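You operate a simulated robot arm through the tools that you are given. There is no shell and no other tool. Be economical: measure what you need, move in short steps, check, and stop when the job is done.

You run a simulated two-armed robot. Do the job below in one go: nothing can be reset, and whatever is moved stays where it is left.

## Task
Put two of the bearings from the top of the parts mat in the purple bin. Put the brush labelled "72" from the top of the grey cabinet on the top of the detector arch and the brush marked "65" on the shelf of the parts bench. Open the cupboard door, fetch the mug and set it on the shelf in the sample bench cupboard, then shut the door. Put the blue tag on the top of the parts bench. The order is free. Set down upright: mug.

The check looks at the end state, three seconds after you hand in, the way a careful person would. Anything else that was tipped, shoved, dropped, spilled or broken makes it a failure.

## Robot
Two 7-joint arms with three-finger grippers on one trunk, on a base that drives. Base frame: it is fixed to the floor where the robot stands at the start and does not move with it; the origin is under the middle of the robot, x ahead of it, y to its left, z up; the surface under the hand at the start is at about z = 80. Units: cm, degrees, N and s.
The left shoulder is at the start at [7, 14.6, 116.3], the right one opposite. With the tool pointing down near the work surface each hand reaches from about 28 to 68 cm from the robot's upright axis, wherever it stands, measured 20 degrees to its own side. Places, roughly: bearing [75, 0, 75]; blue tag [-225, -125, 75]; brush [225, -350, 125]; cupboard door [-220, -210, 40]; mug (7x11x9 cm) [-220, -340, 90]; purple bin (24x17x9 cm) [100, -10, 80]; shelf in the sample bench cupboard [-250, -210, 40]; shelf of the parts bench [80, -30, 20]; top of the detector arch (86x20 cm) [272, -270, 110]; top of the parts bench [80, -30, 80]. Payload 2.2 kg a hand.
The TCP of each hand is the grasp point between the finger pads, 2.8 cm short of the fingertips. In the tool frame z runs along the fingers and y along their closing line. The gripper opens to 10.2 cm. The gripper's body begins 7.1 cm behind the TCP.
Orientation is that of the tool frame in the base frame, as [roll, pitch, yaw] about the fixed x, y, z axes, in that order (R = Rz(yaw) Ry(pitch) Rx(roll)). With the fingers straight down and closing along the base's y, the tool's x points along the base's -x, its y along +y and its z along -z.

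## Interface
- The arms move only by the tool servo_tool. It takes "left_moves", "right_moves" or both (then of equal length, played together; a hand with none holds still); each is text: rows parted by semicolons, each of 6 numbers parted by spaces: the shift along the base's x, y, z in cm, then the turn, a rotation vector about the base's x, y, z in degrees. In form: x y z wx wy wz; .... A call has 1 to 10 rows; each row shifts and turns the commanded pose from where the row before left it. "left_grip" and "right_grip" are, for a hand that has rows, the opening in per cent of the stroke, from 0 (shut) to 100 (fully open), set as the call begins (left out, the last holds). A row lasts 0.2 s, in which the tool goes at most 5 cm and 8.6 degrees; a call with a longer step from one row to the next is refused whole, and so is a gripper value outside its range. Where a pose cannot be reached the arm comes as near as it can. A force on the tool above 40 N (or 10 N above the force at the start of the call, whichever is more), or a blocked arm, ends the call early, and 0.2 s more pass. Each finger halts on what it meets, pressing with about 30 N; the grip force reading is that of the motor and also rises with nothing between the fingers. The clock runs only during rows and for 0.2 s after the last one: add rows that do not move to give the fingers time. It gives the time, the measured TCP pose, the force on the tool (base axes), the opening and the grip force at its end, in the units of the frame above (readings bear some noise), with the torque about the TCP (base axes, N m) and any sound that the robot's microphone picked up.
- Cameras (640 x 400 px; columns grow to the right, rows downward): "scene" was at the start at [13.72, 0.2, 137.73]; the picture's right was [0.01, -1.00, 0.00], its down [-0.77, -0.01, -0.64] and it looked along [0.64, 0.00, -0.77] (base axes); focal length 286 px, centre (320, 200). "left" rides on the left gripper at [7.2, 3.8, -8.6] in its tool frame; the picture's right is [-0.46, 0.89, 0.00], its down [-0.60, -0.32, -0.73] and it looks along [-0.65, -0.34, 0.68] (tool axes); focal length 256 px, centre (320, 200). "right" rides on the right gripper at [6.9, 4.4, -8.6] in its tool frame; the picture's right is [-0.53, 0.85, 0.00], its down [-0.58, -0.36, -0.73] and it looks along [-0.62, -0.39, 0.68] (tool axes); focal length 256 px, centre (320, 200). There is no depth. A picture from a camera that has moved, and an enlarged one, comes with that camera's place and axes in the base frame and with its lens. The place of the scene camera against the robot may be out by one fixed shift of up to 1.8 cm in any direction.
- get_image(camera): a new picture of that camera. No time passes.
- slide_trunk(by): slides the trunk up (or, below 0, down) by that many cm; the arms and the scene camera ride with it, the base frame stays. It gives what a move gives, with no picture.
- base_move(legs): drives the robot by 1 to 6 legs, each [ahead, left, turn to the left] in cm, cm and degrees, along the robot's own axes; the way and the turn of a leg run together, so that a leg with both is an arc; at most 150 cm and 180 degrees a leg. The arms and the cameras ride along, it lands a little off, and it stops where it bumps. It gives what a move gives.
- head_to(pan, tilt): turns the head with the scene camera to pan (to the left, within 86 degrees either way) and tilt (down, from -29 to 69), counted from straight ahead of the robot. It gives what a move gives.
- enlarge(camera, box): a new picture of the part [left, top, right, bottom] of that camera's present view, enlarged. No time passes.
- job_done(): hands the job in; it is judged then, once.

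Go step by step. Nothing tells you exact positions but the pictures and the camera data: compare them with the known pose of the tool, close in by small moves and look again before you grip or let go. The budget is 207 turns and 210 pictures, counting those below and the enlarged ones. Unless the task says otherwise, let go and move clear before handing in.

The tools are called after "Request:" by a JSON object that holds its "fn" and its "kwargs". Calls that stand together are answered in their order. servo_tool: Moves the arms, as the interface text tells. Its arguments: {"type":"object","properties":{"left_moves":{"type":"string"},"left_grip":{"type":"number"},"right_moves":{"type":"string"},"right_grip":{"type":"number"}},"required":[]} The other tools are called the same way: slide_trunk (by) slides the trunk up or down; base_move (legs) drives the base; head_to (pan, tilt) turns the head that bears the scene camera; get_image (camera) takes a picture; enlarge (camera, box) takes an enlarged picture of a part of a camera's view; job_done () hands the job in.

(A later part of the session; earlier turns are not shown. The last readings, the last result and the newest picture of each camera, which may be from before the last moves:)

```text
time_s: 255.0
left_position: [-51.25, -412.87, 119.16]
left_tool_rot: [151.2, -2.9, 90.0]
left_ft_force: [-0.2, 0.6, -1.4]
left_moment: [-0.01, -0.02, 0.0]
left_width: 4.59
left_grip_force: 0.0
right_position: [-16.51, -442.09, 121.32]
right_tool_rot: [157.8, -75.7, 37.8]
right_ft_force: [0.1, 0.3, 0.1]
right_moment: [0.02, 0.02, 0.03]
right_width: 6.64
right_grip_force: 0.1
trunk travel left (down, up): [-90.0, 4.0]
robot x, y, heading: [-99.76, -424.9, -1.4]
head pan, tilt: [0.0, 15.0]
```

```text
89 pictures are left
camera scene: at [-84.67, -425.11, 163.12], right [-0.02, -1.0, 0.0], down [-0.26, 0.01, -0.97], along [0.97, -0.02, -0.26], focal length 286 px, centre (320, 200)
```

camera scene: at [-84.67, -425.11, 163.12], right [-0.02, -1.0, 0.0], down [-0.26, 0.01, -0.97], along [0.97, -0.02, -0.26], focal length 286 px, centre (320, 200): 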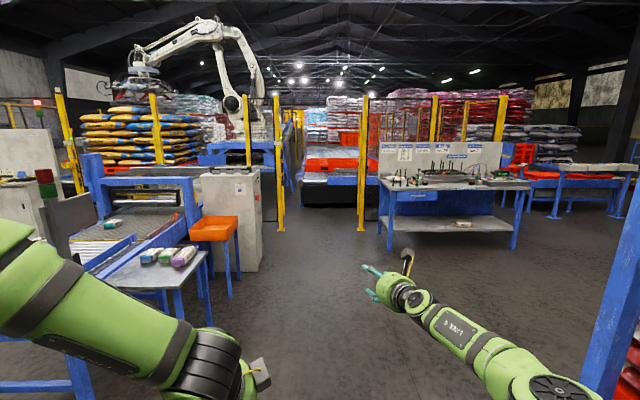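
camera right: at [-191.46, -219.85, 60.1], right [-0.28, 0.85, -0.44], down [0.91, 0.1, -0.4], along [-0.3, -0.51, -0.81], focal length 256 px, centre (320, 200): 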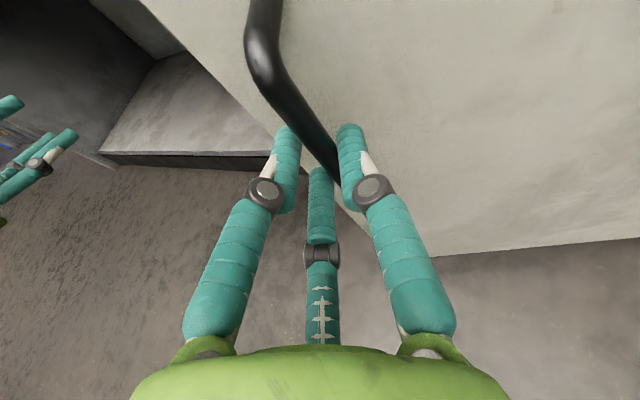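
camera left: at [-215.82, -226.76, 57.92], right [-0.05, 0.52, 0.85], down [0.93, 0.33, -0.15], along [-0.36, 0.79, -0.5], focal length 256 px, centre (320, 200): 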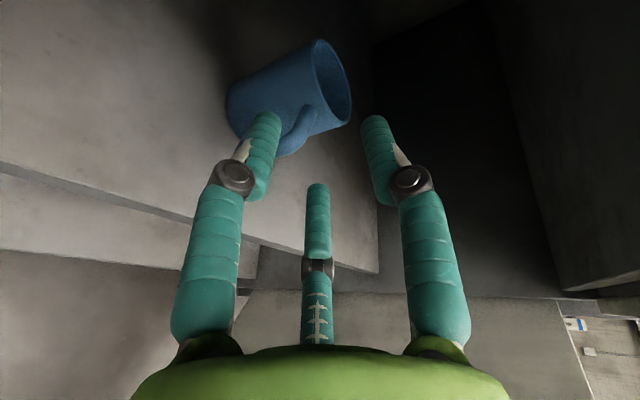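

Request:
{"fn": "enlarge", "kwargs": {"camera": "scene", "box": [80, 140, 320, 300]}}

```text
2.50 times, centred on (200, 220) of scene
camera zoom: at [-84.67, -425.11, 163.12], right [-0.02, -1.0, 0.0], down [-0.26, 0.01, -0.97], along [0.97, -0.02, -0.26], focal length 716 px, centre (620, 150)
```

zoom: 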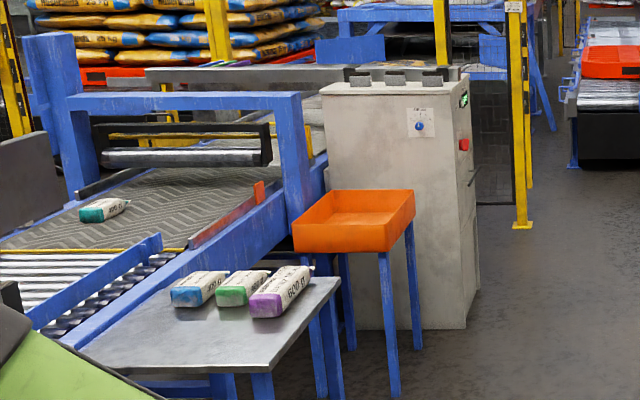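

The cabinet's face is at x≈212 (y -360…-299, top z≈109) with three brushes on top; I'll approach it from its free -y side. First retract the stretched right hand.

Request:
{"fn": "servo_tool", "kwargs": {"right_moves": "-3.5 0 -0.5 0 0 0; -3.5 0 -0.5 0 0 0; -3.5 0 0 0 0 0; -3.5 0 0 0 0 0; -3.5 0 0 0 0 0; -3.5 0 0 0 0 0; -3.5 0 0 0 0 0; 0 0 0 0 0 0", "left_moves": "0 0 0 0 3 0; 0 0 0 0 5 0; 0 0 0 0 5 0; 0 0 0 0 5 0; 0 0 0 0 5 0; 0 0 0 0 5 0; 0 0 0 0 0 0; 0 0 0 0 0 0"}}

Request:
{"fn": "servo_tool", "kwargs": {"right_moves": "0 0 0 0 8.5 0; 0 0 0 0 8.5 0; 0 0 0 0 8.5 0; 0 0 0 0 8.5 0; 0 0 0 0 8.5 0; 0 0 0 0 8.5 0; 0 0 0 0 8.5 0; 0 0 0 0 8.5 0; 0 0 0 0 0 0"}}

Request:
{"fn": "get_image", "kwargs": {"camera": "scene"}}

```text
time_s: 256.8
left_position: [-57.73, -411.53, 115.53]
left_tool_rot: [161.1, -2.9, 89.6]
left_ft_force: [0.3, 0.4, -0.3]
left_moment: [0.01, 0.04, -0.05]
left_width: 4.61
left_grip_force: 0.1
left hand out of reach, approached as far as the arm can: row 1, 2, 3, 4, 5, 6
right_position: [-41.05, -442.36, 120.28]
right_tool_rot: [157.9, -75.7, 37.6]
right_ft_force: [0.1, -0.5, 0.3]
right_moment: [-0.01, 0.0, -0.02]
right_width: 6.66
right_grip_force: 0.0
trunk travel left (down, up): [-90.0, 4.0]
robot x, y, heading: [-100.09, -425.03, -1.2]
head pan, tilt: [0.0, 15.0]
```

```text
time_s: 258.8
left_position: [-57.94, -411.47, 115.55]
left_tool_rot: [161.1, -3.0, 89.6]
left_ft_force: [0.2, -0.4, 0.2]
left_moment: [-0.01, -0.01, -0.02]
left_width: 4.6
left_grip_force: 0.0
right_position: [-41.06, -442.3, 120.32]
right_tool_rot: [-166.8, -10.5, 8.9]
right_ft_force: [0.9, 0.3, -0.7]
right_moment: [-0.03, 0.0, 0.03]
right_width: 6.62
right_grip_force: 0.0
trunk travel left (down, up): [-90.0, 4.0]
robot x, y, heading: [-99.84, -425.61, -1.4]
head pan, tilt: [0.0, 15.0]
```

```text
87 pictures are left
camera scene: at [-84.71, -425.14, 163.13], right [-0.02, -1.0, 0.0], down [-0.26, 0.01, -0.97], along [0.97, -0.02, -0.26], focal length 286 px, centre (320, 200)
```

scene: 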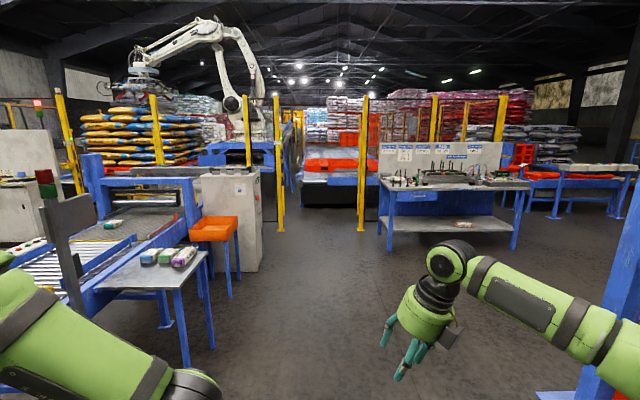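

Request:
{"fn": "servo_tool", "kwargs": {"right_moves": "0 0 0 -7.3 4 0; 0 0 0 -7.3 4 0; 0 0 1 0 0 0; 0 0 0 0 0 0"}}

Request:
{"fn": "base_move", "kwargs": {"legs": [[150, 0, 1.4], [150, 0, 0], [22, 0, 0], [0, 0, 90]]}}

Request:
{"fn": "head_to", "kwargs": {"pan": 0, "tilt": 30}}

Request:
{"fn": "get_image", "kwargs": {"camera": "scene"}}

```text
time_s: 259.8
left_position: [-57.79, -411.64, 115.5]
left_tool_rot: [161.2, -2.9, 89.6]
left_ft_force: [-1.3, 0.7, -0.5]
left_moment: [0.03, 0.02, 0.01]
left_width: 4.61
left_grip_force: 0.1
right_position: [-41.06, -442.12, 121.38]
right_tool_rot: [-179.9, -0.1, 10.0]
right_ft_force: [0.9, 0.0, -0.1]
right_moment: [0.02, -0.03, 0.01]
right_width: 6.63
right_grip_force: 0.1
trunk travel left (down, up): [-90.0, 4.0]
robot x, y, heading: [-100.13, -425.06, -0.9]
head pan, tilt: [0.0, 15.0]
```

```text
time_s: 279.3
left_position: [205.46, -379.12, 115.4]
left_tool_rot: [161.2, -2.8, -177.9]
left_ft_force: [-0.1, 0.7, -0.8]
left_moment: [0.0, -0.02, 0.04]
left_width: 4.6
left_grip_force: 0.0
right_position: [235.27, -361.0, 121.48]
right_tool_rot: [-179.9, -0.1, 102.7]
right_ft_force: [0.1, 0.2, -0.1]
right_moment: [0.03, 0.0, 0.05]
right_width: 6.64
right_grip_force: 0.0
trunk travel left (down, up): [-90.0, 4.0]
robot x, y, heading: [220.96, -420.84, 91.4]
head pan, tilt: [0.0, 15.0]
```

```text
time_s: 280.1
left_position: [205.43, -379.09, 115.53]
left_tool_rot: [161.1, -2.9, -177.9]
left_ft_force: [0.2, 0.1, 0.3]
left_moment: [-0.01, 0.01, -0.03]
left_width: 4.57
left_grip_force: 0.1
right_position: [235.1, -360.95, 121.29]
right_tool_rot: [-179.9, -0.1, 102.7]
right_ft_force: [0.2, -0.7, 0.0]
right_moment: [0.03, -0.01, -0.02]
right_width: 6.64
right_grip_force: 0.1
trunk travel left (down, up): [-90.0, 4.0]
robot x, y, heading: [220.59, -420.75, 91.4]
head pan, tilt: [0.0, 30.0]
```

```text
86 pictures are left
camera scene: at [221.5, -406.57, 160.71], right [1.0, 0.02, 0.0], down [0.01, -0.5, -0.87], along [-0.02, 0.87, -0.5], focal length 286 px, centre (320, 200)
```

scene: 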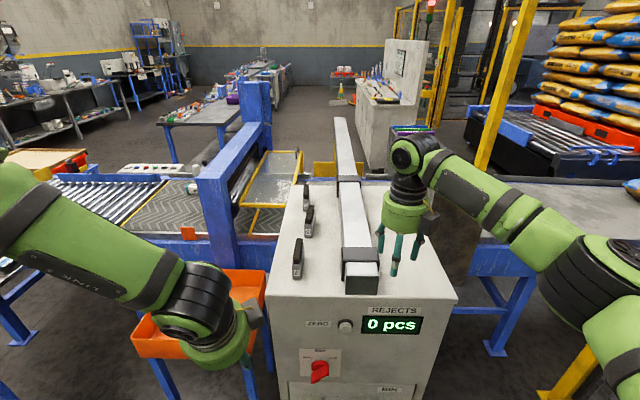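

Request:
{"fn": "enlarge", "kwargs": {"camera": "scene", "box": [260, 160, 420, 290]}}

Request:
{"fn": "enlarge", "kwargs": {"camera": "scene", "box": [380, 100, 560, 220]}}

```text
3.08 times, centred on (340, 225) of scene
camera zoom: at [221.5, -406.57, 160.71], right [1.0, 0.02, 0.0], down [0.01, -0.5, -0.87], along [-0.02, 0.87, -0.5], focal length 882 px, centre (258, 123)
```

zoom: 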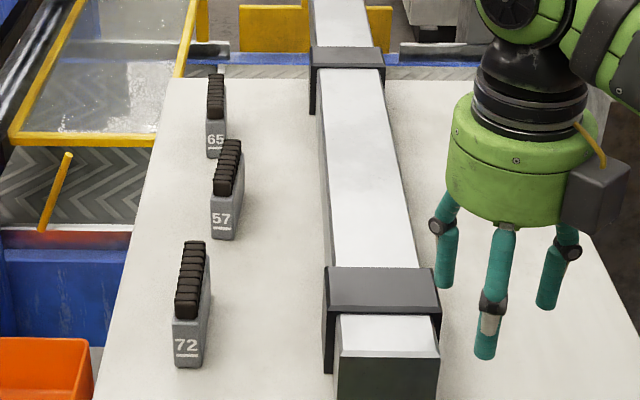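

```text
3.33 times, centred on (470, 160) of scene
camera zoom: at [221.5, -406.57, 160.71], right [1.0, 0.02, 0.0], down [0.01, -0.5, -0.87], along [-0.02, 0.87, -0.5], focal length 955 px, centre (-180, 333)
```

zoom: 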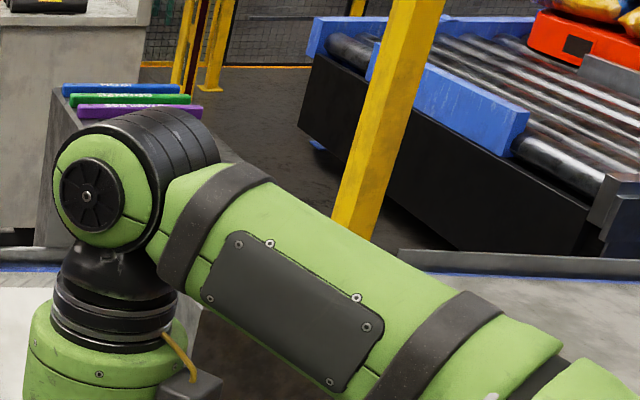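

Brush "72" is nearest (215, -351), then "57", then "65" (215, -320), each about 2.5 cm wide in x. Moving so that the right hand comes above "72".

Request:
{"fn": "base_move", "kwargs": {"legs": [[12, 19, -1.4]]}}

Request:
{"fn": "servo_tool", "kwargs": {"right_moves": "0 0 0 0 0 -5.6; 0 0 0 0 0 -5.7; 0 0 0 0 0 0", "right_grip": 69}}

Request:
{"fn": "get_image", "kwargs": {"camera": "right"}}

```text
time_s: 281.8
left_position: [188.05, -367.23, 115.71]
left_tool_rot: [161.0, -3.0, -179.0]
left_ft_force: [1.3, -0.1, 0.1]
left_moment: [0.04, 0.02, -0.01]
left_width: 4.59
left_grip_force: 0.1
right_position: [218.17, -349.9, 121.51]
right_tool_rot: [-179.8, -0.2, 101.4]
right_ft_force: [-0.5, 0.1, 0.4]
right_moment: [0.03, 0.05, 0.0]
right_width: 6.63
right_grip_force: 0.1
trunk travel left (down, up): [-90.0, 4.0]
robot x, y, heading: [202.39, -409.15, 90.0]
head pan, tilt: [0.0, 30.0]
```

```text
time_s: 282.6
left_position: [187.59, -367.03, 115.59]
left_tool_rot: [161.0, -2.9, -179.0]
left_ft_force: [-0.1, -0.7, -1.0]
left_moment: [0.0, 0.02, 0.01]
left_width: 4.59
left_grip_force: 0.1
right_position: [217.72, -349.61, 121.23]
right_tool_rot: [-180.0, -0.1, 90.0]
right_ft_force: [0.4, -0.4, 0.9]
right_moment: [-0.01, 0.02, 0.0]
right_width: 7.05
right_grip_force: 0.1
trunk travel left (down, up): [-90.0, 4.0]
robot x, y, heading: [201.86, -409.38, 90.0]
head pan, tilt: [0.0, 30.0]
```

```text
83 pictures are left
camera right: at [222.02, -342.79, 130.05], right [0.85, -0.53, 0.0], down [-0.36, -0.58, 0.73], along [-0.39, -0.62, -0.68], focal length 256 px, centre (320, 200)
```

right: 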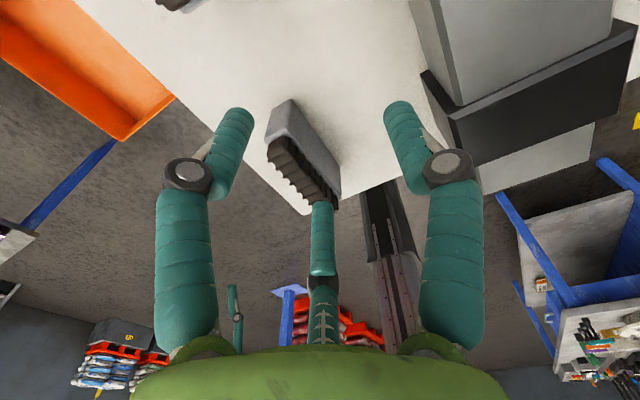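

Request:
{"fn": "servo_tool", "kwargs": {"right_moves": "-2.3 -2 -1 0 0 0; -2.3 -2 -1.5 0 0 0; 0 0 -1 0 0 0; 0 0 0 0 0 0"}}

Request:
{"fn": "get_image", "kwargs": {"camera": "right"}}

```text
time_s: 283.6
left_position: [187.7, -367.16, 115.53]
left_tool_rot: [161.1, -2.9, -179.1]
left_ft_force: [0.5, 0.7, 0.6]
left_moment: [0.01, -0.04, -0.01]
left_width: 4.62
left_grip_force: 0.1
right_position: [213.23, -353.57, 117.97]
right_tool_rot: [180.0, -0.1, 90.0]
right_ft_force: [-0.6, 0.1, -0.1]
right_moment: [-0.01, -0.05, 0.01]
right_width: 7.04
right_grip_force: 0.0
trunk travel left (down, up): [-90.0, 4.0]
robot x, y, heading: [202.18, -409.2, 90.0]
head pan, tilt: [0.0, 30.0]
```

```text
82 pictures are left
camera right: at [217.51, -346.77, 126.58], right [0.85, -0.53, 0.0], down [-0.36, -0.58, 0.73], along [-0.39, -0.62, -0.68], focal length 256 px, centre (320, 200)
```

right: 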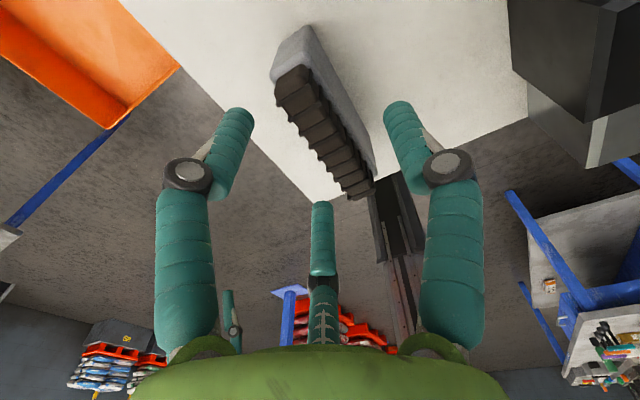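

"72" is centred at (213.7, -353.8), top z≈115. Lowering over it and closing.

Request:
{"fn": "servo_tool", "kwargs": {"right_moves": "0 -0.2 -1.5 0 0 0; 0 0 -1.5 0 0 0; 0 0 -1.3 0 0 0; 0 0 -0.9 0 0 0; 0 0 0 0 0 0"}}

Request:
{"fn": "get_image", "kwargs": {"camera": "right"}}

```text
time_s: 284.8
left_position: [187.62, -367.23, 115.54]
left_tool_rot: [160.9, -2.9, -179.1]
left_ft_force: [0.2, 0.5, 1.1]
left_moment: [-0.02, -0.01, -0.02]
left_width: 4.59
left_grip_force: 0.2
right_position: [213.26, -353.89, 112.81]
right_tool_rot: [-179.9, -0.1, 90.1]
right_ft_force: [0.6, 0.5, 0.4]
right_moment: [0.02, -0.01, 0.0]
right_width: 7.02
right_grip_force: 0.0
trunk travel left (down, up): [-90.0, 4.0]
robot x, y, heading: [202.1, -408.73, 90.0]
head pan, tilt: [0.0, 30.0]
```

```text
81 pictures are left
camera right: at [217.53, -347.1, 121.47], right [0.85, -0.53, 0.0], down [-0.36, -0.58, 0.73], along [-0.39, -0.62, -0.68], focal length 256 px, centre (320, 200)
```

right: 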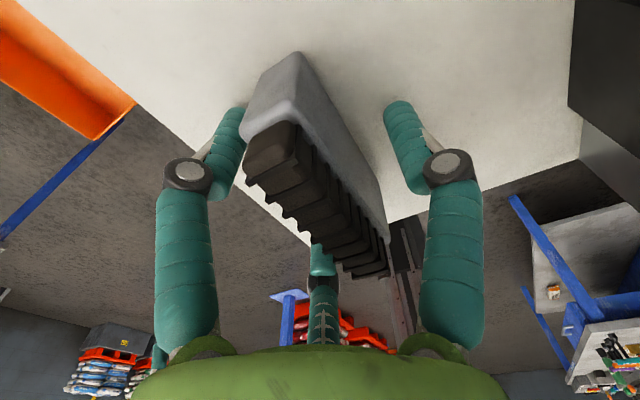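

Request:
{"fn": "servo_tool", "kwargs": {"right_moves": "0 0 0 0 0 0; 0 0 0 0 0 0; 0 0 0 0 0 0; 0 0 0 0 0 0", "right_grip": 0}}

Request:
{"fn": "servo_tool", "kwargs": {"right_moves": "0 0 1 0 0 0; 0 0 2 0 0 0; 0 0 2 0 0 0; 0 0 2 0 0 0; 0 0 3 0 0 0; 0 0 3 0 0 0; 0 0 0 0 0 0"}}

Request:
{"fn": "get_image", "kwargs": {"camera": "right"}}

Request:
{"fn": "get_image", "kwargs": {"camera": "scene"}}

```text
time_s: 285.8
left_position: [187.66, -367.12, 115.58]
left_tool_rot: [161.1, -2.9, -179.1]
left_ft_force: [-0.1, 0.5, 0.5]
left_moment: [-0.01, 0.01, 0.0]
left_width: 4.57
left_grip_force: 0.0
right_position: [213.33, -353.91, 112.82]
right_tool_rot: [-179.8, -0.2, 90.2]
right_ft_force: [0.7, 1.9, 1.8]
right_moment: [-0.03, -0.03, -0.01]
right_width: 3.21
right_grip_force: 30.0
trunk travel left (down, up): [-90.0, 4.0]
robot x, y, heading: [202.17, -409.18, 89.8]
head pan, tilt: [0.0, 30.0]
```

```text
time_s: 287.4
left_position: [187.79, -367.12, 115.52]
left_tool_rot: [161.2, -2.9, -179.2]
left_ft_force: [0.1, -0.1, -1.1]
left_moment: [0.03, 0.01, 0.0]
left_width: 4.61
left_grip_force: 0.0
right_position: [213.42, -353.97, 125.62]
right_tool_rot: [-179.9, -0.1, 90.0]
right_ft_force: [-0.5, 0.5, -1.0]
right_moment: [-0.03, 0.02, 0.02]
right_width: 3.24
right_grip_force: 30.2
trunk travel left (down, up): [-90.0, 4.0]
robot x, y, heading: [202.43, -408.57, 90.0]
head pan, tilt: [0.0, 30.0]
```

```text
80 pictures are left
camera right: at [217.6, -347.11, 134.35], right [0.85, -0.53, 0.0], down [-0.36, -0.58, 0.73], along [-0.39, -0.62, -0.68], focal length 256 px, centre (320, 200)
```

right: 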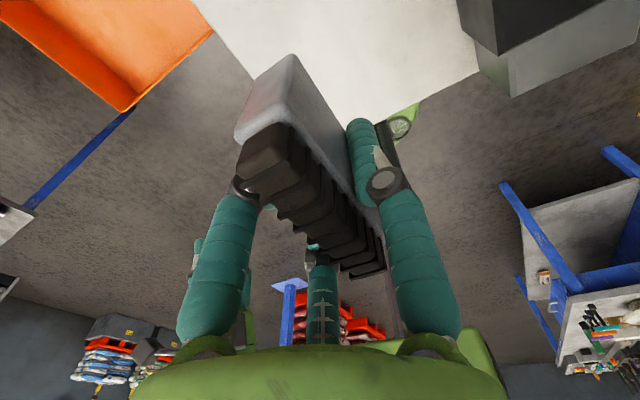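

```text
79 pictures are left
camera scene: at [203.16, -394.79, 160.7], right [1.0, 0.0, 0.0], down [0.0, -0.5, -0.87], along [0.0, 0.87, -0.5], focal length 286 px, centre (320, 200)
```

scene: 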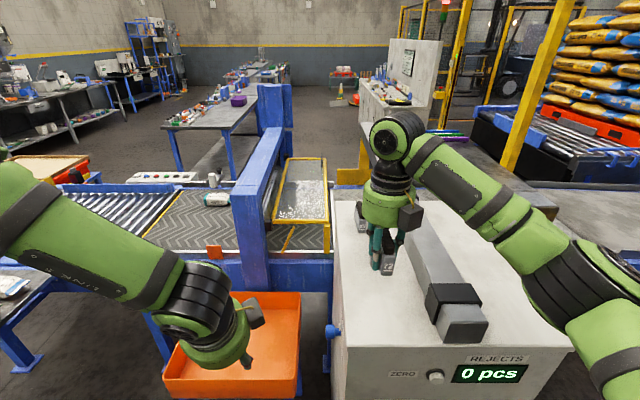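

"72" is held. Now straighten and turn the left hand for "65".

Request:
{"fn": "servo_tool", "kwargs": {"left_moves": "0 1.5 1.5 0 0 8.5; 0 1.5 1.5 0 0 8.5; 0 1.5 1.5 0 0 8.5; 0 0.5 1 0 0 8.5; 0 0 0 0 0 8.5; 0 0 0 0 0 8.5; 0 0 0 0 0 8.5; 0 0 0 0 0 8.5; 0 0 0 0 0 8.5; 0 0 0 0 0 8.5", "left_grip": 69}}

Request:
{"fn": "servo_tool", "kwargs": {"left_moves": "0 0 0 -6.5 -1 0; 0 0 0 -6.5 -1 0; 0 0 0 -6.3 -1 0; 0 0 0 0 0 4; 0 0 0 0 0 0"}}

```text
time_s: 289.6
left_position: [187.65, -362.08, 121.02]
left_tool_rot: [161.1, -2.8, -93.9]
left_ft_force: [0.0, 1.0, 0.0]
left_moment: [0.02, -0.02, -0.01]
left_width: 7.07
left_grip_force: 0.1
right_position: [213.24, -353.88, 125.63]
right_tool_rot: [-179.9, -0.1, 90.1]
right_ft_force: [0.4, 0.3, -1.6]
right_moment: [0.04, 0.01, 0.0]
right_width: 3.25
right_grip_force: 30.1
trunk travel left (down, up): [-90.0, 4.0]
robot x, y, heading: [202.21, -408.96, 89.9]
head pan, tilt: [0.0, 30.0]
```

```text
time_s: 290.8
left_position: [187.71, -362.09, 121.09]
left_tool_rot: [165.9, -21.8, -91.0]
left_ft_force: [0.0, 0.6, 0.0]
left_moment: [0.02, 0.03, 0.01]
left_width: 7.07
left_grip_force: 0.1
right_position: [213.27, -353.99, 125.67]
right_tool_rot: [-179.9, -0.1, 90.0]
right_ft_force: [0.5, -0.3, -1.7]
right_moment: [-0.01, -0.01, 0.0]
right_width: 3.23
right_grip_force: 29.6
trunk travel left (down, up): [-90.0, 4.0]
robot x, y, heading: [202.38, -408.99, 90.0]
head pan, tilt: [0.0, 30.0]
```

Request:
{"fn": "servo_tool", "kwargs": {"left_moves": "0 0 0 5.3 -3.7 0; 0 0 0 5.3 -3.7 0; 0 0 0 5.3 -3.7 0; 0 0 0 5.2 -3.7 0; 0 1 0 0 0 0; 0 2 0 0 0 0; 0 2 0 0 0 0; 0 0 0 0 0 0", "right_moves": "1.5 -2 0.6 0 0 0; 1.5 -2 0.6 0 0 0; 1.5 -2 0.6 0 0 0; 1.5 -2 0.6 0 0 0; 1.5 -2 0.6 0 0 0; 1.5 -2 0.6 0 0 0; 1 -2 0 0 0 0; 0 0 0 0 0 0"}}

Request:
{"fn": "base_move", "kwargs": {"legs": [[14, -26, 0]]}}

Request:
{"fn": "get_image", "kwargs": {"camera": "left"}}

Request:
{"fn": "get_image", "kwargs": {"camera": "scene"}}

```text
time_s: 292.6
left_position: [187.46, -357.06, 121.17]
left_tool_rot: [179.9, -0.1, -93.9]
left_ft_force: [-0.2, 0.1, -0.2]
left_moment: [-0.01, -0.02, 0.01]
left_width: 7.07
left_grip_force: 0.1
right_position: [223.18, -368.02, 129.27]
right_tool_rot: [-179.9, -0.3, 90.0]
right_ft_force: [0.1, 0.0, -1.3]
right_moment: [-0.03, 0.0, 0.02]
right_width: 3.21
right_grip_force: 30.6
trunk travel left (down, up): [-90.0, 4.0]
robot x, y, heading: [201.86, -408.97, 90.0]
head pan, tilt: [0.0, 30.0]
```

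```text
time_s: 294.6
left_position: [213.67, -343.1, 121.23]
left_tool_rot: [179.9, 0.0, -93.9]
left_ft_force: [-0.7, -0.3, 0.8]
left_moment: [0.02, -0.01, 0.01]
left_width: 7.03
left_grip_force: 0.1
right_position: [249.1, -354.15, 129.33]
right_tool_rot: [-180.0, -0.1, 89.9]
right_ft_force: [-0.8, -0.1, -0.2]
right_moment: [0.03, 0.0, 0.02]
right_width: 3.22
right_grip_force: 30.3
trunk travel left (down, up): [-90.0, 4.0]
robot x, y, heading: [227.98, -394.85, 89.6]
head pan, tilt: [0.0, 30.0]
```

```text
78 pictures are left
camera left: at [209.55, -350.15, 129.79], right [-0.85, 0.52, 0.0], down [0.36, 0.58, 0.73], along [0.38, 0.62, -0.68], focal length 256 px, centre (320, 200)
```

left: 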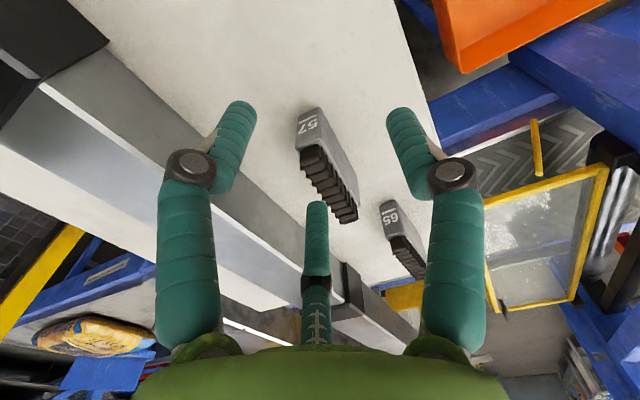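

```text
77 pictures are left
camera scene: at [229.07, -381.04, 160.72], right [1.0, 0.0, 0.0], down [0.0, -0.5, -0.87], along [0.0, 0.87, -0.5], focal length 286 px, centre (320, 200)
```

scene: 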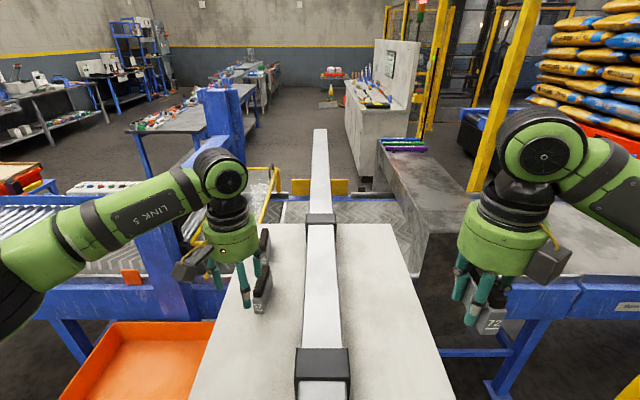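

"65" is at about (214.3, -323.5). Moving the left hand over it.

Request:
{"fn": "servo_tool", "kwargs": {"left_moves": "0.2 4 0 0 0 0; 0.2 4 0 0 0 0; 0.2 4 0 0 0 4; 0.2 4 0 0 0 0; 0.2 3.6 0 0 0 0; 0 0 -2 0 0 0; 0 0 0 0 0 0"}}

Request:
{"fn": "get_image", "kwargs": {"camera": "left"}}

```text
time_s: 296.2
left_position: [214.44, -330.86, 119.3]
left_tool_rot: [179.7, 0.0, -89.8]
left_ft_force: [-0.3, 0.3, 0.3]
left_moment: [-0.02, 0.02, 0.0]
left_width: 7.04
left_grip_force: 0.1
left hand out of reach, approached as far as the arm can: row 4, 5
right_position: [249.48, -354.15, 129.29]
right_tool_rot: [-179.9, -0.2, 90.0]
right_ft_force: [0.3, 0.6, -0.9]
right_moment: [-0.03, -0.01, 0.03]
right_width: 3.23
right_grip_force: 29.5
trunk travel left (down, up): [-90.0, 4.0]
robot x, y, heading: [228.56, -394.94, 89.9]
head pan, tilt: [0.0, 30.0]
```

```text
76 pictures are left
camera left: at [210.71, -338.04, 127.93], right [-0.89, 0.46, 0.0], down [0.32, 0.61, 0.73], along [0.34, 0.65, -0.68], focal length 256 px, centre (320, 200)
```

left: 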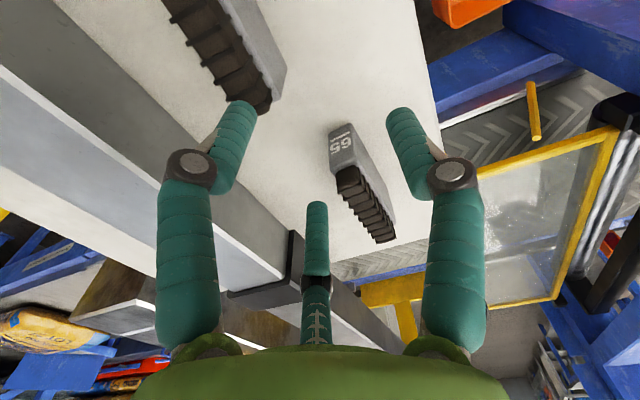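

Not quite reachable upright; since I grip across x, I can tilt the fingers forward about x by 20° to gain reach.

Request:
{"fn": "servo_tool", "kwargs": {"left_moves": "0.1 2 0.5 6 0 0; 0.1 2 0 6 0 0; 0.1 2 0 6 0 0; 0.1 1.8 0 4 0 0; 0 0 0 0 0 0"}}

Request:
{"fn": "get_image", "kwargs": {"camera": "left"}}

```text
time_s: 297.4
left_position: [214.67, -322.96, 119.67]
left_tool_rot: [179.8, 22.0, -89.9]
left_ft_force: [0.1, 0.1, 0.7]
left_moment: [0.02, 0.0, 0.01]
left_width: 7.05
left_grip_force: 0.1
right_position: [249.55, -354.08, 129.23]
right_tool_rot: [-179.9, 0.0, 90.0]
right_ft_force: [-0.5, -0.7, -0.9]
right_moment: [-0.03, 0.01, 0.02]
right_width: 3.21
right_grip_force: 29.7
trunk travel left (down, up): [-90.0, 4.0]
robot x, y, heading: [228.5, -395.22, 89.7]
head pan, tilt: [0.0, 30.0]
```

```text
75 pictures are left
camera left: at [211.0, -333.0, 124.94], right [-0.89, 0.43, 0.18], down [0.32, 0.29, 0.9], along [0.34, 0.86, -0.39], focal length 256 px, centre (320, 200)
```

left: 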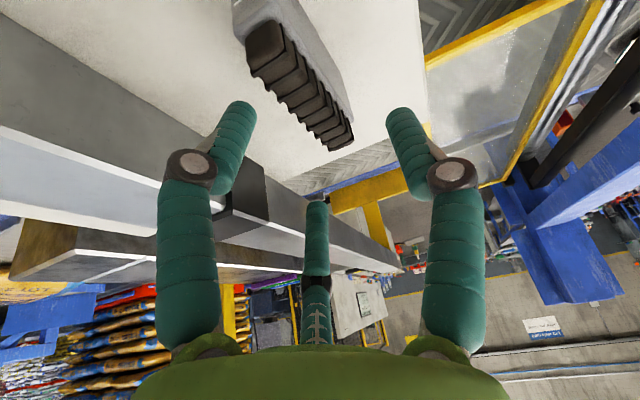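

Request:
{"fn": "servo_tool", "kwargs": {"left_moves": "0.1 -0.3 -2 0 0 0; 0.1 -0.3 -2 0 0 0; 0 0 -1.5 0 0 0; 0 0 -0.8 0 0 0; 0 0 0 0 0 0"}}

Request:
{"fn": "get_image", "kwargs": {"camera": "left"}}

```text
time_s: 298.6
left_position: [214.88, -323.76, 113.55]
left_tool_rot: [179.8, 22.1, -89.9]
left_ft_force: [2.2, -2.0, 8.9]
left_moment: [-0.31, -0.26, -0.07]
left_width: 7.38
left_grip_force: 1.8
right_position: [249.6, -354.25, 129.42]
right_tool_rot: [-179.9, -0.2, 89.9]
right_ft_force: [0.5, 0.1, -0.7]
right_moment: [-0.02, -0.02, 0.0]
right_width: 3.22
right_grip_force: 30.2
trunk travel left (down, up): [-90.0, 4.0]
robot x, y, heading: [228.3, -394.98, 90.1]
head pan, tilt: [0.0, 30.0]
```

```text
74 pictures are left
camera left: at [211.27, -333.83, 118.83], right [-0.89, 0.43, 0.18], down [0.32, 0.29, 0.9], along [0.34, 0.86, -0.39], focal length 256 px, centre (320, 200)
```

left: 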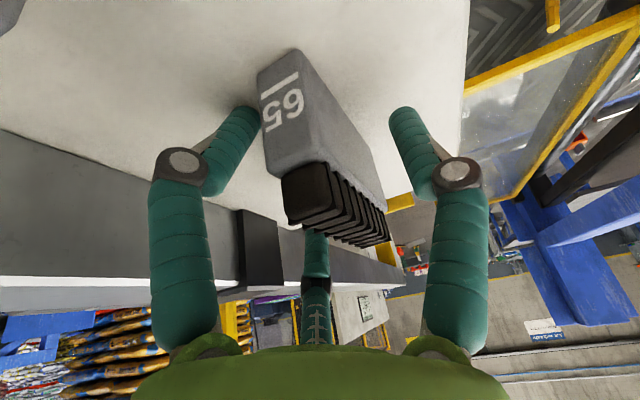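

A fingertip lightly touches the cabinet top; raise 0.4 cm, then grip.

Request:
{"fn": "servo_tool", "kwargs": {"left_moves": "0 0 0.4 0 0 0; 0 0 0.1 0 0 0; 0 0 0 0 0 0"}}

Request:
{"fn": "servo_tool", "kwargs": {"left_moves": "0 0 0 0 0 0; 0 0 0 0 0 0; 0 0 0 0 0 0; 0 0 0 0 0 0", "left_grip": 0}}

Request:
{"fn": "get_image", "kwargs": {"camera": "left"}}

```text
time_s: 299.4
left_position: [214.73, -323.69, 113.81]
left_tool_rot: [179.6, 21.9, -89.9]
left_ft_force: [1.4, 0.7, 2.4]
left_moment: [-0.08, -0.07, 0.01]
left_width: 7.03
left_grip_force: 0.1
right_position: [249.5, -354.17, 129.37]
right_tool_rot: [-179.8, -0.2, 90.0]
right_ft_force: [0.1, -0.1, -1.3]
right_moment: [0.0, 0.01, 0.02]
right_width: 3.24
right_grip_force: 30.3
trunk travel left (down, up): [-90.0, 4.0]
robot x, y, heading: [228.63, -394.78, 89.8]
head pan, tilt: [0.0, 30.0]
```

```text
time_s: 300.4
left_position: [214.77, -323.75, 113.66]
left_tool_rot: [179.9, 21.9, -90.0]
left_ft_force: [-1.1, -0.3, 0.6]
left_moment: [-0.04, 0.03, 0.0]
left_width: 3.23
left_grip_force: 30.2
right_position: [249.38, -354.07, 129.24]
right_tool_rot: [180.0, -0.3, 89.9]
right_ft_force: [-0.3, 0.2, -2.6]
right_moment: [-0.03, 0.01, 0.02]
right_width: 3.23
right_grip_force: 30.3
trunk travel left (down, up): [-90.0, 4.0]
robot x, y, heading: [228.22, -394.61, 89.7]
head pan, tilt: [0.0, 30.0]
```

```text
73 pictures are left
camera left: at [211.12, -333.64, 119.09], right [-0.89, 0.43, 0.18], down [0.32, 0.29, 0.9], along [0.34, 0.86, -0.39], focal length 256 px, centre (320, 200)
```

left: 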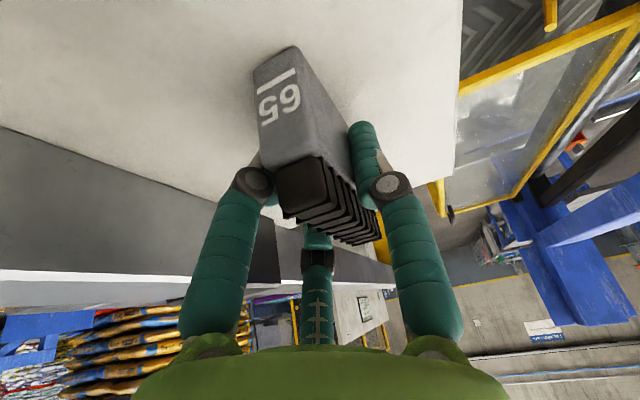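

Gripped "65". Lift straight, then retract and untilt.

Request:
{"fn": "servo_tool", "kwargs": {"left_moves": "0 0 1 0 0 0; 0 0 3 0 0 0; 0 0 3.5 0 0 0; 0 0 3.5 0 0 0; 0 -1 3 0 0 0; -0.5 -3 0 -6 0 0; -1 -3 0 -6 0 0; -1 -3.5 0 -6 0 0; -1 -4 0 -4 0 0; -1 -4 0 0 0 0"}}

Request:
{"fn": "get_image", "kwargs": {"camera": "scene"}}

```text
time_s: 302.6
left_position: [210.25, -342.3, 127.86]
left_tool_rot: [179.8, 0.0, -89.9]
left_ft_force: [0.0, 0.4, -0.3]
left_moment: [0.06, -0.05, 0.03]
left_width: 3.24
left_grip_force: 29.8
right_position: [249.24, -354.2, 129.38]
right_tool_rot: [179.9, -0.1, 89.9]
right_ft_force: [-0.5, 0.2, -0.9]
right_moment: [0.03, -0.06, 0.01]
right_width: 3.24
right_grip_force: 30.3
trunk travel left (down, up): [-90.0, 4.0]
robot x, y, heading: [228.26, -395.34, 89.8]
head pan, tilt: [0.0, 30.0]
```

```text
72 pictures are left
camera scene: at [229.12, -381.08, 160.72], right [1.0, 0.0, 0.0], down [0.0, -0.5, -0.87], along [0.0, 0.87, -0.5], focal length 286 px, centre (320, 200)
```

scene: 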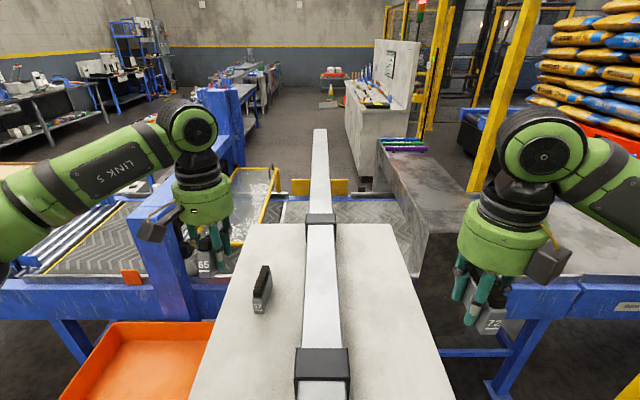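

The arch top spans x≈260–281, y from -313 to -232 at z≈110. I'll reposition beside the cabinet to reach its near end with the right hand, tucking the left.

Request:
{"fn": "servo_tool", "kwargs": {"left_moves": "-1 -3 0.5 0 0 0; -1 -3 0.5 0 0 0; -1 -3 0 0 0 0; -1 -3 0 0 0 0; -1 -3 0 0 0 0; -1 -2 0 0 0 0; 0 0 0 0 0 0"}}

Request:
{"fn": "base_move", "kwargs": {"legs": [[-3, -61, 0], [38, 0, 0], [0, 0, 18]]}}

Request:
{"fn": "get_image", "kwargs": {"camera": "scene"}}

```text
time_s: 304.2
left_position: [204.49, -358.97, 128.69]
left_tool_rot: [179.7, -0.1, -89.9]
left_ft_force: [-0.2, 0.7, -0.8]
left_moment: [-0.05, -0.02, 0.0]
left_width: 3.23
left_grip_force: 30.0
right_position: [249.59, -353.94, 129.1]
right_tool_rot: [-179.9, -0.1, 90.1]
right_ft_force: [-0.1, 0.9, -0.7]
right_moment: [-0.04, 0.04, 0.01]
right_width: 3.23
right_grip_force: 29.6
trunk travel left (down, up): [-90.0, 4.0]
robot x, y, heading: [228.46, -394.95, 89.6]
head pan, tilt: [0.0, 30.0]
```

```text
time_s: 307.4
left_position: [261.44, -362.56, 128.73]
left_tool_rot: [-179.8, 0.1, -90.5]
left_ft_force: [0.5, 0.4, -1.1]
left_moment: [-0.01, 0.01, 0.01]
left_width: 3.23
left_grip_force: 29.7
right_position: [306.35, -358.08, 129.56]
right_tool_rot: [179.6, -0.2, 89.8]
right_ft_force: [-0.8, 0.2, -1.7]
right_moment: [0.02, 0.01, -0.01]
right_width: 3.23
right_grip_force: 29.8
trunk travel left (down, up): [-90.0, 4.0]
robot x, y, heading: [286.04, -398.59, 89.1]
head pan, tilt: [0.0, 30.0]
stopped in leg 1: the robot was blocked; the commanded pose is now the measured one
```

```text
71 pictures are left
camera scene: at [285.98, -384.65, 160.76], right [1.0, -0.01, 0.01], down [0.0, -0.5, -0.87], along [0.02, 0.87, -0.5], focal length 286 px, centre (320, 200)
```

scene: 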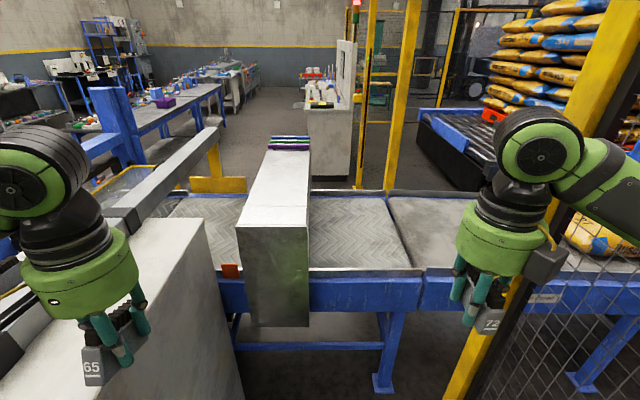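

The right elbow was blocked by the fence post on the right; back off, turn left 20° and ease forward.

Request:
{"fn": "base_move", "kwargs": {"legs": [[0, 5, 0], [0, 0, 20], [22, -9, 0]]}}

Request:
{"fn": "get_image", "kwargs": {"camera": "scene"}}

```text
time_s: 310.8
left_position: [248.04, -348.9, 128.84]
left_tool_rot: [179.7, 0.1, -70.8]
left_ft_force: [-0.2, -0.2, -1.0]
left_moment: [0.01, -0.02, -0.02]
left_width: 3.24
left_grip_force: 30.1
right_position: [288.9, -329.53, 129.38]
right_tool_rot: [180.0, -0.2, 109.3]
right_ft_force: [0.4, -0.1, -1.1]
right_moment: [0.04, 0.02, 0.06]
right_width: 3.23
right_grip_force: 30.1
trunk travel left (down, up): [-90.0, 4.0]
robot x, y, heading: [282.33, -374.9, 108.9]
head pan, tilt: [0.0, 30.0]
```

```text
70 pictures are left
camera scene: at [278.87, -361.78, 160.75], right [0.95, 0.32, 0.0], down [0.16, -0.47, -0.87], along [-0.28, 0.82, -0.5], focal length 286 px, centre (320, 200)
```

scene: 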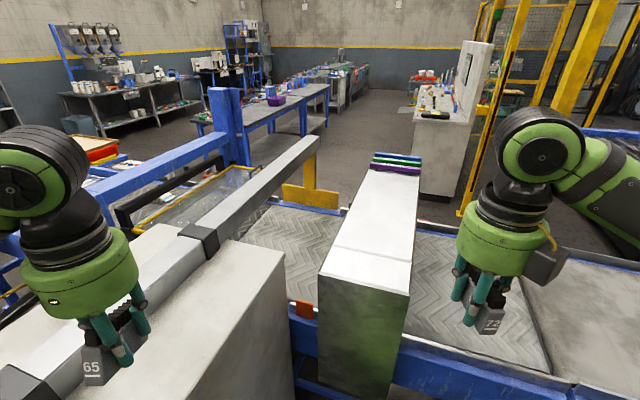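

Request:
{"fn": "base_move", "kwargs": {"legs": [[18.3, -8.4, 0]]}}

Request:
{"fn": "servo_tool", "kwargs": {"right_moves": "-3 1.7 0 0 0 0; -3 1.7 0 0 0 0; -3 1.7 0 0 0 0; -3 1.7 -1 0 0 0; -3 1.7 -1 0 0 0; -3 1.7 -1 0 0 0; 0 0 -1 0 0 0; 0 0 0 0 0 0"}}

Request:
{"fn": "get_image", "kwargs": {"camera": "right"}}

Request:
{"fn": "get_image", "kwargs": {"camera": "scene"}}

```text
time_s: 312.4
left_position: [249.98, -328.98, 128.79]
left_tool_rot: [179.7, 0.0, -70.7]
left_ft_force: [-0.5, -0.5, -1.2]
left_moment: [0.07, 0.0, -0.01]
left_width: 3.24
left_grip_force: 30.0
right_position: [290.9, -309.78, 129.38]
right_tool_rot: [180.0, -0.2, 109.3]
right_ft_force: [1.0, -1.4, -0.4]
right_moment: [0.04, 0.0, 0.01]
right_width: 3.24
right_grip_force: 30.0
trunk travel left (down, up): [-90.0, 4.0]
robot x, y, heading: [284.74, -355.16, 108.9]
head pan, tilt: [0.0, 30.0]
```

```text
time_s: 314.2
left_position: [250.28, -328.73, 128.74]
left_tool_rot: [179.7, -0.1, -70.8]
left_ft_force: [0.9, 0.2, -1.2]
left_moment: [0.01, 0.0, 0.03]
left_width: 3.27
left_grip_force: 30.0
right_position: [273.17, -299.19, 125.21]
right_tool_rot: [-180.0, -0.2, 109.3]
right_ft_force: [0.1, 0.5, -1.9]
right_moment: [-0.03, 0.01, -0.01]
right_width: 3.24
right_grip_force: 30.3
trunk travel left (down, up): [-90.0, 4.0]
robot x, y, heading: [284.58, -354.7, 109.0]
head pan, tilt: [0.0, 30.0]
```

```text
69 pictures are left
camera right: at [274.89, -291.31, 133.9], right [0.97, -0.22, 0.0], down [-0.15, -0.67, 0.73], along [-0.16, -0.71, -0.68], focal length 256 px, centre (320, 200)
```

right: 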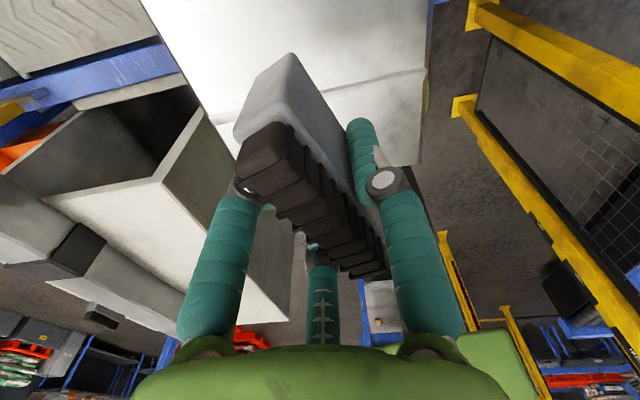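

```text
68 pictures are left
camera scene: at [281.11, -341.48, 160.71], right [0.95, 0.32, 0.0], down [0.16, -0.47, -0.87], along [-0.28, 0.82, -0.5], focal length 286 px, centre (320, 200)
```

scene: 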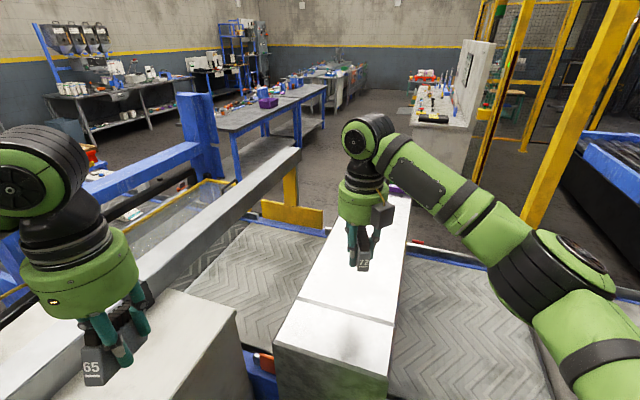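

The brush hangs over the arch top, well inside its edges. Lowering to contact.

Request:
{"fn": "servo_tool", "kwargs": {"right_moves": "0 0 -3 0 0 0; 0 0 -3 0 0 0; 0 0 -2.5 0 0 0; 0 0 -1 0 0 0; 0 0 -0.5 0 0 0; 0 0 0 0 0 0"}}

Request:
{"fn": "servo_tool", "kwargs": {"right_moves": "0 0 -0.4 0 0 0; 0 0 -0.3 0 0 0; 0 0 0 0 0 0"}}

Request:
{"fn": "get_image", "kwargs": {"camera": "right"}}

```text
time_s: 315.6
left_position: [250.12, -328.73, 128.71]
left_tool_rot: [179.7, -0.1, -70.7]
left_ft_force: [0.1, -1.0, -0.8]
left_moment: [0.0, -0.02, 0.0]
left_width: 3.26
left_grip_force: 29.7
right_position: [273.05, -299.21, 115.22]
right_tool_rot: [-180.0, -0.1, 109.4]
right_ft_force: [-0.2, -0.6, -0.4]
right_moment: [-0.01, -0.04, -0.01]
right_width: 3.21
right_grip_force: 29.7
trunk travel left (down, up): [-90.0, 4.0]
robot x, y, heading: [284.58, -354.63, 109.0]
head pan, tilt: [0.0, 30.0]
```

```text
time_s: 316.4
left_position: [250.07, -328.7, 128.74]
left_tool_rot: [179.6, -0.1, -70.8]
left_ft_force: [0.6, 0.6, -1.0]
left_moment: [0.02, -0.04, 0.02]
left_width: 3.23
left_grip_force: 30.6
right_position: [272.93, -299.02, 114.64]
right_tool_rot: [-179.9, 0.0, 109.5]
right_ft_force: [0.1, 0.1, -1.4]
right_moment: [-0.01, 0.04, -0.04]
right_width: 3.25
right_grip_force: 30.8
trunk travel left (down, up): [-90.0, 4.0]
robot x, y, heading: [284.82, -354.93, 109.0]
head pan, tilt: [0.0, 30.0]
```

```text
67 pictures are left
camera right: at [274.73, -291.28, 123.21], right [0.97, -0.22, 0.0], down [-0.15, -0.67, 0.73], along [-0.16, -0.71, -0.68], focal length 256 px, centre (320, 200)
```

right: 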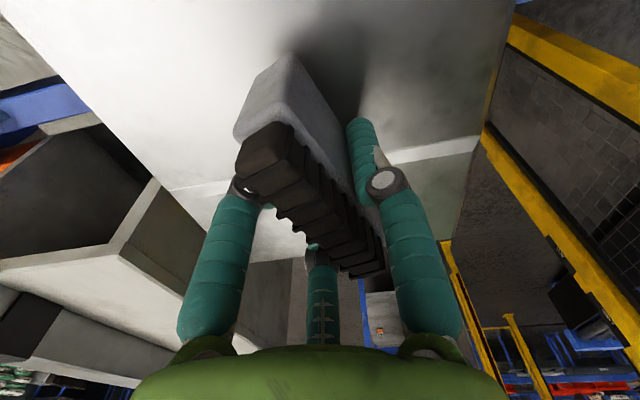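

Shadow is still offset slightly, so there's some clearance. Continue down in small steps watching the force.

Request:
{"fn": "servo_tool", "kwargs": {"right_moves": "0 0 -0.3 0 0 0; 0 0 -0.3 0 0 0; 0 0 -0.3 0 0 0; 0 0 0 0 0 0"}}

Request:
{"fn": "servo_tool", "kwargs": {"right_moves": "0 0 -0.3 0 0 0; 0 0 -0.3 0 0 0; 0 0 0 0 0 0"}}

```text
time_s: 317.4
left_position: [250.12, -328.86, 128.66]
left_tool_rot: [179.8, -0.2, -70.6]
left_ft_force: [-0.5, -0.9, -0.7]
left_moment: [-0.02, 0.02, -0.02]
left_width: 3.24
left_grip_force: 29.4
right_position: [272.94, -299.11, 113.66]
right_tool_rot: [-179.9, -0.1, 109.3]
right_ft_force: [0.2, 0.3, -0.5]
right_moment: [0.02, -0.02, 0.03]
right_width: 3.22
right_grip_force: 30.3
trunk travel left (down, up): [-90.0, 4.0]
robot x, y, heading: [284.77, -354.91, 109.1]
head pan, tilt: [0.0, 30.0]
```

```text
time_s: 318.2
left_position: [250.11, -328.74, 128.7]
left_tool_rot: [179.7, 0.0, -70.7]
left_ft_force: [0.8, 0.7, -0.9]
left_moment: [-0.01, -0.03, 0.01]
left_width: 3.25
left_grip_force: 30.4
right_position: [272.9, -299.12, 113.07]
right_tool_rot: [-180.0, -0.1, 109.4]
right_ft_force: [-0.7, -0.1, -1.5]
right_moment: [-0.05, -0.01, 0.01]
right_width: 3.22
right_grip_force: 29.8
trunk travel left (down, up): [-90.0, 4.0]
robot x, y, heading: [284.35, -355.2, 108.9]
head pan, tilt: [0.0, 30.0]
```

Request:
{"fn": "servo_tool", "kwargs": {"right_moves": "0 0 -0.3 0 0 0; 0 0 -0.3 0 0 0; 0 0 -0.3 0 0 0; 0 0 0 0 0 0"}}

Request:
{"fn": "get_image", "kwargs": {"camera": "right"}}

```text
time_s: 319.2
left_position: [250.2, -329.18, 128.87]
left_tool_rot: [179.9, 0.2, -70.6]
left_ft_force: [0.2, -0.3, -1.0]
left_moment: [0.03, -0.04, 0.0]
left_width: 3.23
left_grip_force: 29.8
right_position: [272.92, -299.21, 112.76]
right_tool_rot: [-179.7, -0.9, 109.3]
right_ft_force: [0.3, 7.8, 34.0]
right_moment: [0.37, -0.29, 0.1]
right_width: 3.21
right_grip_force: 29.9
trunk travel left (down, up): [-90.0, 4.0]
robot x, y, heading: [284.6, -354.75, 108.9]
head pan, tilt: [0.0, 30.0]
```

```text
66 pictures are left
camera right: at [274.78, -291.42, 121.58], right [0.97, -0.22, -0.01], down [-0.15, -0.67, 0.72], along [-0.17, -0.7, -0.69], focal length 256 px, centre (320, 200)
```

right: 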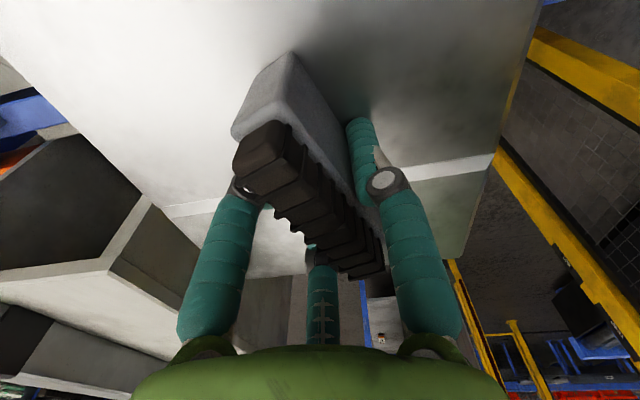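

Contact made. Relieve, open, and rise.

Request:
{"fn": "servo_tool", "kwargs": {"right_moves": "0 0 0.3 0 0 0; 0 0 0 0 0 0"}}

Request:
{"fn": "servo_tool", "kwargs": {"right_moves": "0 0 0 0 0 0; 0 0 0 0 0 0; 0 0 0 0 0 0", "right_grip": 69}}

Request:
{"fn": "servo_tool", "kwargs": {"right_moves": "0 0 1 0 0 0; 0 0 2 0 0 0; 0 0 3 0 0 0; 0 0 4 0 0 0; 0 0 4 0 0 0; 1 -2 2 0 0 0; 3 -3 0 0 0 0; 3 -3 0 0 0 0; 3 -3 0 0 0 0; 3 -2 0 0 0 0"}}

Request:
{"fn": "get_image", "kwargs": {"camera": "scene"}}

```text
time_s: 319.8
left_position: [250.23, -328.93, 128.72]
left_tool_rot: [179.8, 0.0, -70.7]
left_ft_force: [0.6, 0.8, -1.7]
left_moment: [-0.03, 0.0, 0.01]
left_width: 3.24
left_grip_force: 29.9
right_position: [272.9, -299.15, 112.71]
right_tool_rot: [-179.9, -0.3, 109.3]
right_ft_force: [-0.6, 6.4, 21.8]
right_moment: [0.89, 0.19, -0.04]
right_width: 3.25
right_grip_force: 29.9
trunk travel left (down, up): [-90.0, 4.0]
robot x, y, heading: [284.58, -355.09, 109.1]
head pan, tilt: [0.0, 30.0]
```

```text
time_s: 320.6
left_position: [250.16, -328.95, 128.74]
left_tool_rot: [179.8, 0.0, -70.7]
left_ft_force: [0.2, -0.2, -2.1]
left_moment: [-0.01, -0.02, 0.0]
left_width: 3.23
left_grip_force: 29.4
right_position: [273.03, -299.37, 112.37]
right_tool_rot: [180.0, 0.1, 109.5]
right_ft_force: [-0.1, -2.0, 2.7]
right_moment: [0.05, 0.11, 0.08]
right_width: 7.06
right_grip_force: 0.0
trunk travel left (down, up): [-90.0, 4.0]
robot x, y, heading: [284.3, -354.99, 109.0]
head pan, tilt: [0.0, 30.0]
```

```text
time_s: 322.8
left_position: [250.31, -328.86, 128.79]
left_tool_rot: [179.7, 0.1, -70.7]
left_ft_force: [0.2, -0.7, -0.9]
left_moment: [-0.02, 0.04, 0.02]
left_width: 3.24
left_grip_force: 29.9
right_position: [286.0, -312.31, 128.36]
right_tool_rot: [-179.9, -0.1, 109.4]
right_ft_force: [0.9, 0.4, 0.2]
right_moment: [-0.03, 0.07, -0.01]
right_width: 7.04
right_grip_force: 0.0
trunk travel left (down, up): [-90.0, 4.0]
robot x, y, heading: [284.5, -355.22, 109.2]
head pan, tilt: [0.0, 30.0]
```

```text
65 pictures are left
camera scene: at [281.26, -341.58, 160.72], right [0.95, 0.32, 0.0], down [0.16, -0.47, -0.87], along [-0.28, 0.82, -0.5], focal length 286 px, centre (320, 200)
```

scene: 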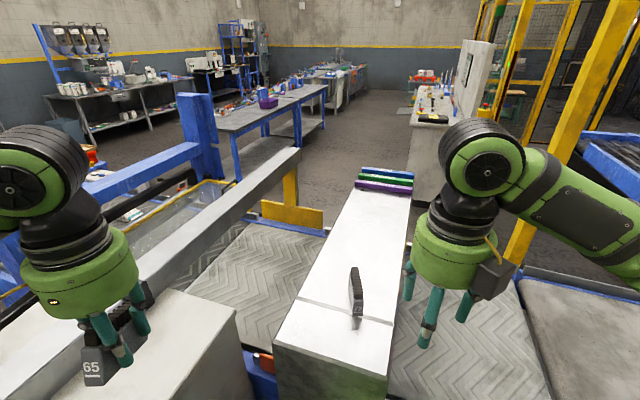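

"72" stands on the arch. Back out and travel around toward the tag rack.

Request:
{"fn": "base_move", "kwargs": {"legs": [[-60, 25, 0], [0, 0, 71], [140, 0, 0], [140, 0, 0], [110, 0, 0]]}}

```text
time_s: 347.8
left_position: [-144.69, -441.24, 128.7]
left_tool_rot: [179.7, 0.0, 1.1]
left_ft_force: [0.2, 1.0, -2.0]
left_moment: [0.05, 0.04, 0.01]
left_width: 3.24
left_grip_force: 30.1
right_position: [-149.24, -402.28, 128.51]
right_tool_rot: [-179.9, -0.1, -178.7]
right_ft_force: [0.9, 0.3, -0.1]
right_moment: [0.0, 0.02, 0.0]
right_width: 7.05
right_grip_force: 0.0
trunk travel left (down, up): [-90.0, 4.0]
robot x, y, heading: [-108.79, -416.92, -179.0]
head pan, tilt: [0.0, 30.0]
```

Request:
{"fn": "base_move", "kwargs": {"legs": [[16, -140, -1], [0, -140, 0]]}}

Request:
{"fn": "get_image", "kwargs": {"camera": "scene"}}

```text
time_s: 361.4
left_position: [-158.59, -159.26, 128.65]
left_tool_rot: [179.8, 0.0, -1.0]
left_ft_force: [0.2, -0.7, -1.9]
left_moment: [0.0, 0.01, 0.01]
left_width: 3.26
left_grip_force: 30.3
right_position: [-161.9, -120.19, 128.31]
right_tool_rot: [-179.9, -0.2, 179.1]
right_ft_force: [0.1, 0.3, -0.1]
right_moment: [0.01, -0.01, 0.04]
right_width: 7.04
right_grip_force: 0.1
trunk travel left (down, up): [-90.0, 4.0]
robot x, y, heading: [-122.37, -136.18, 179.0]
head pan, tilt: [0.0, 30.0]
```

```text
64 pictures are left
camera scene: at [-135.27, -135.6, 160.7], right [0.02, 1.0, 0.0], down [0.5, -0.01, -0.87], along [-0.87, 0.02, -0.5], focal length 286 px, centre (320, 200)
```

scene: 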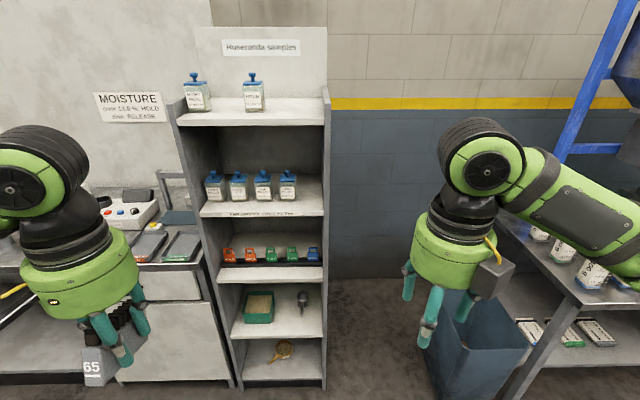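

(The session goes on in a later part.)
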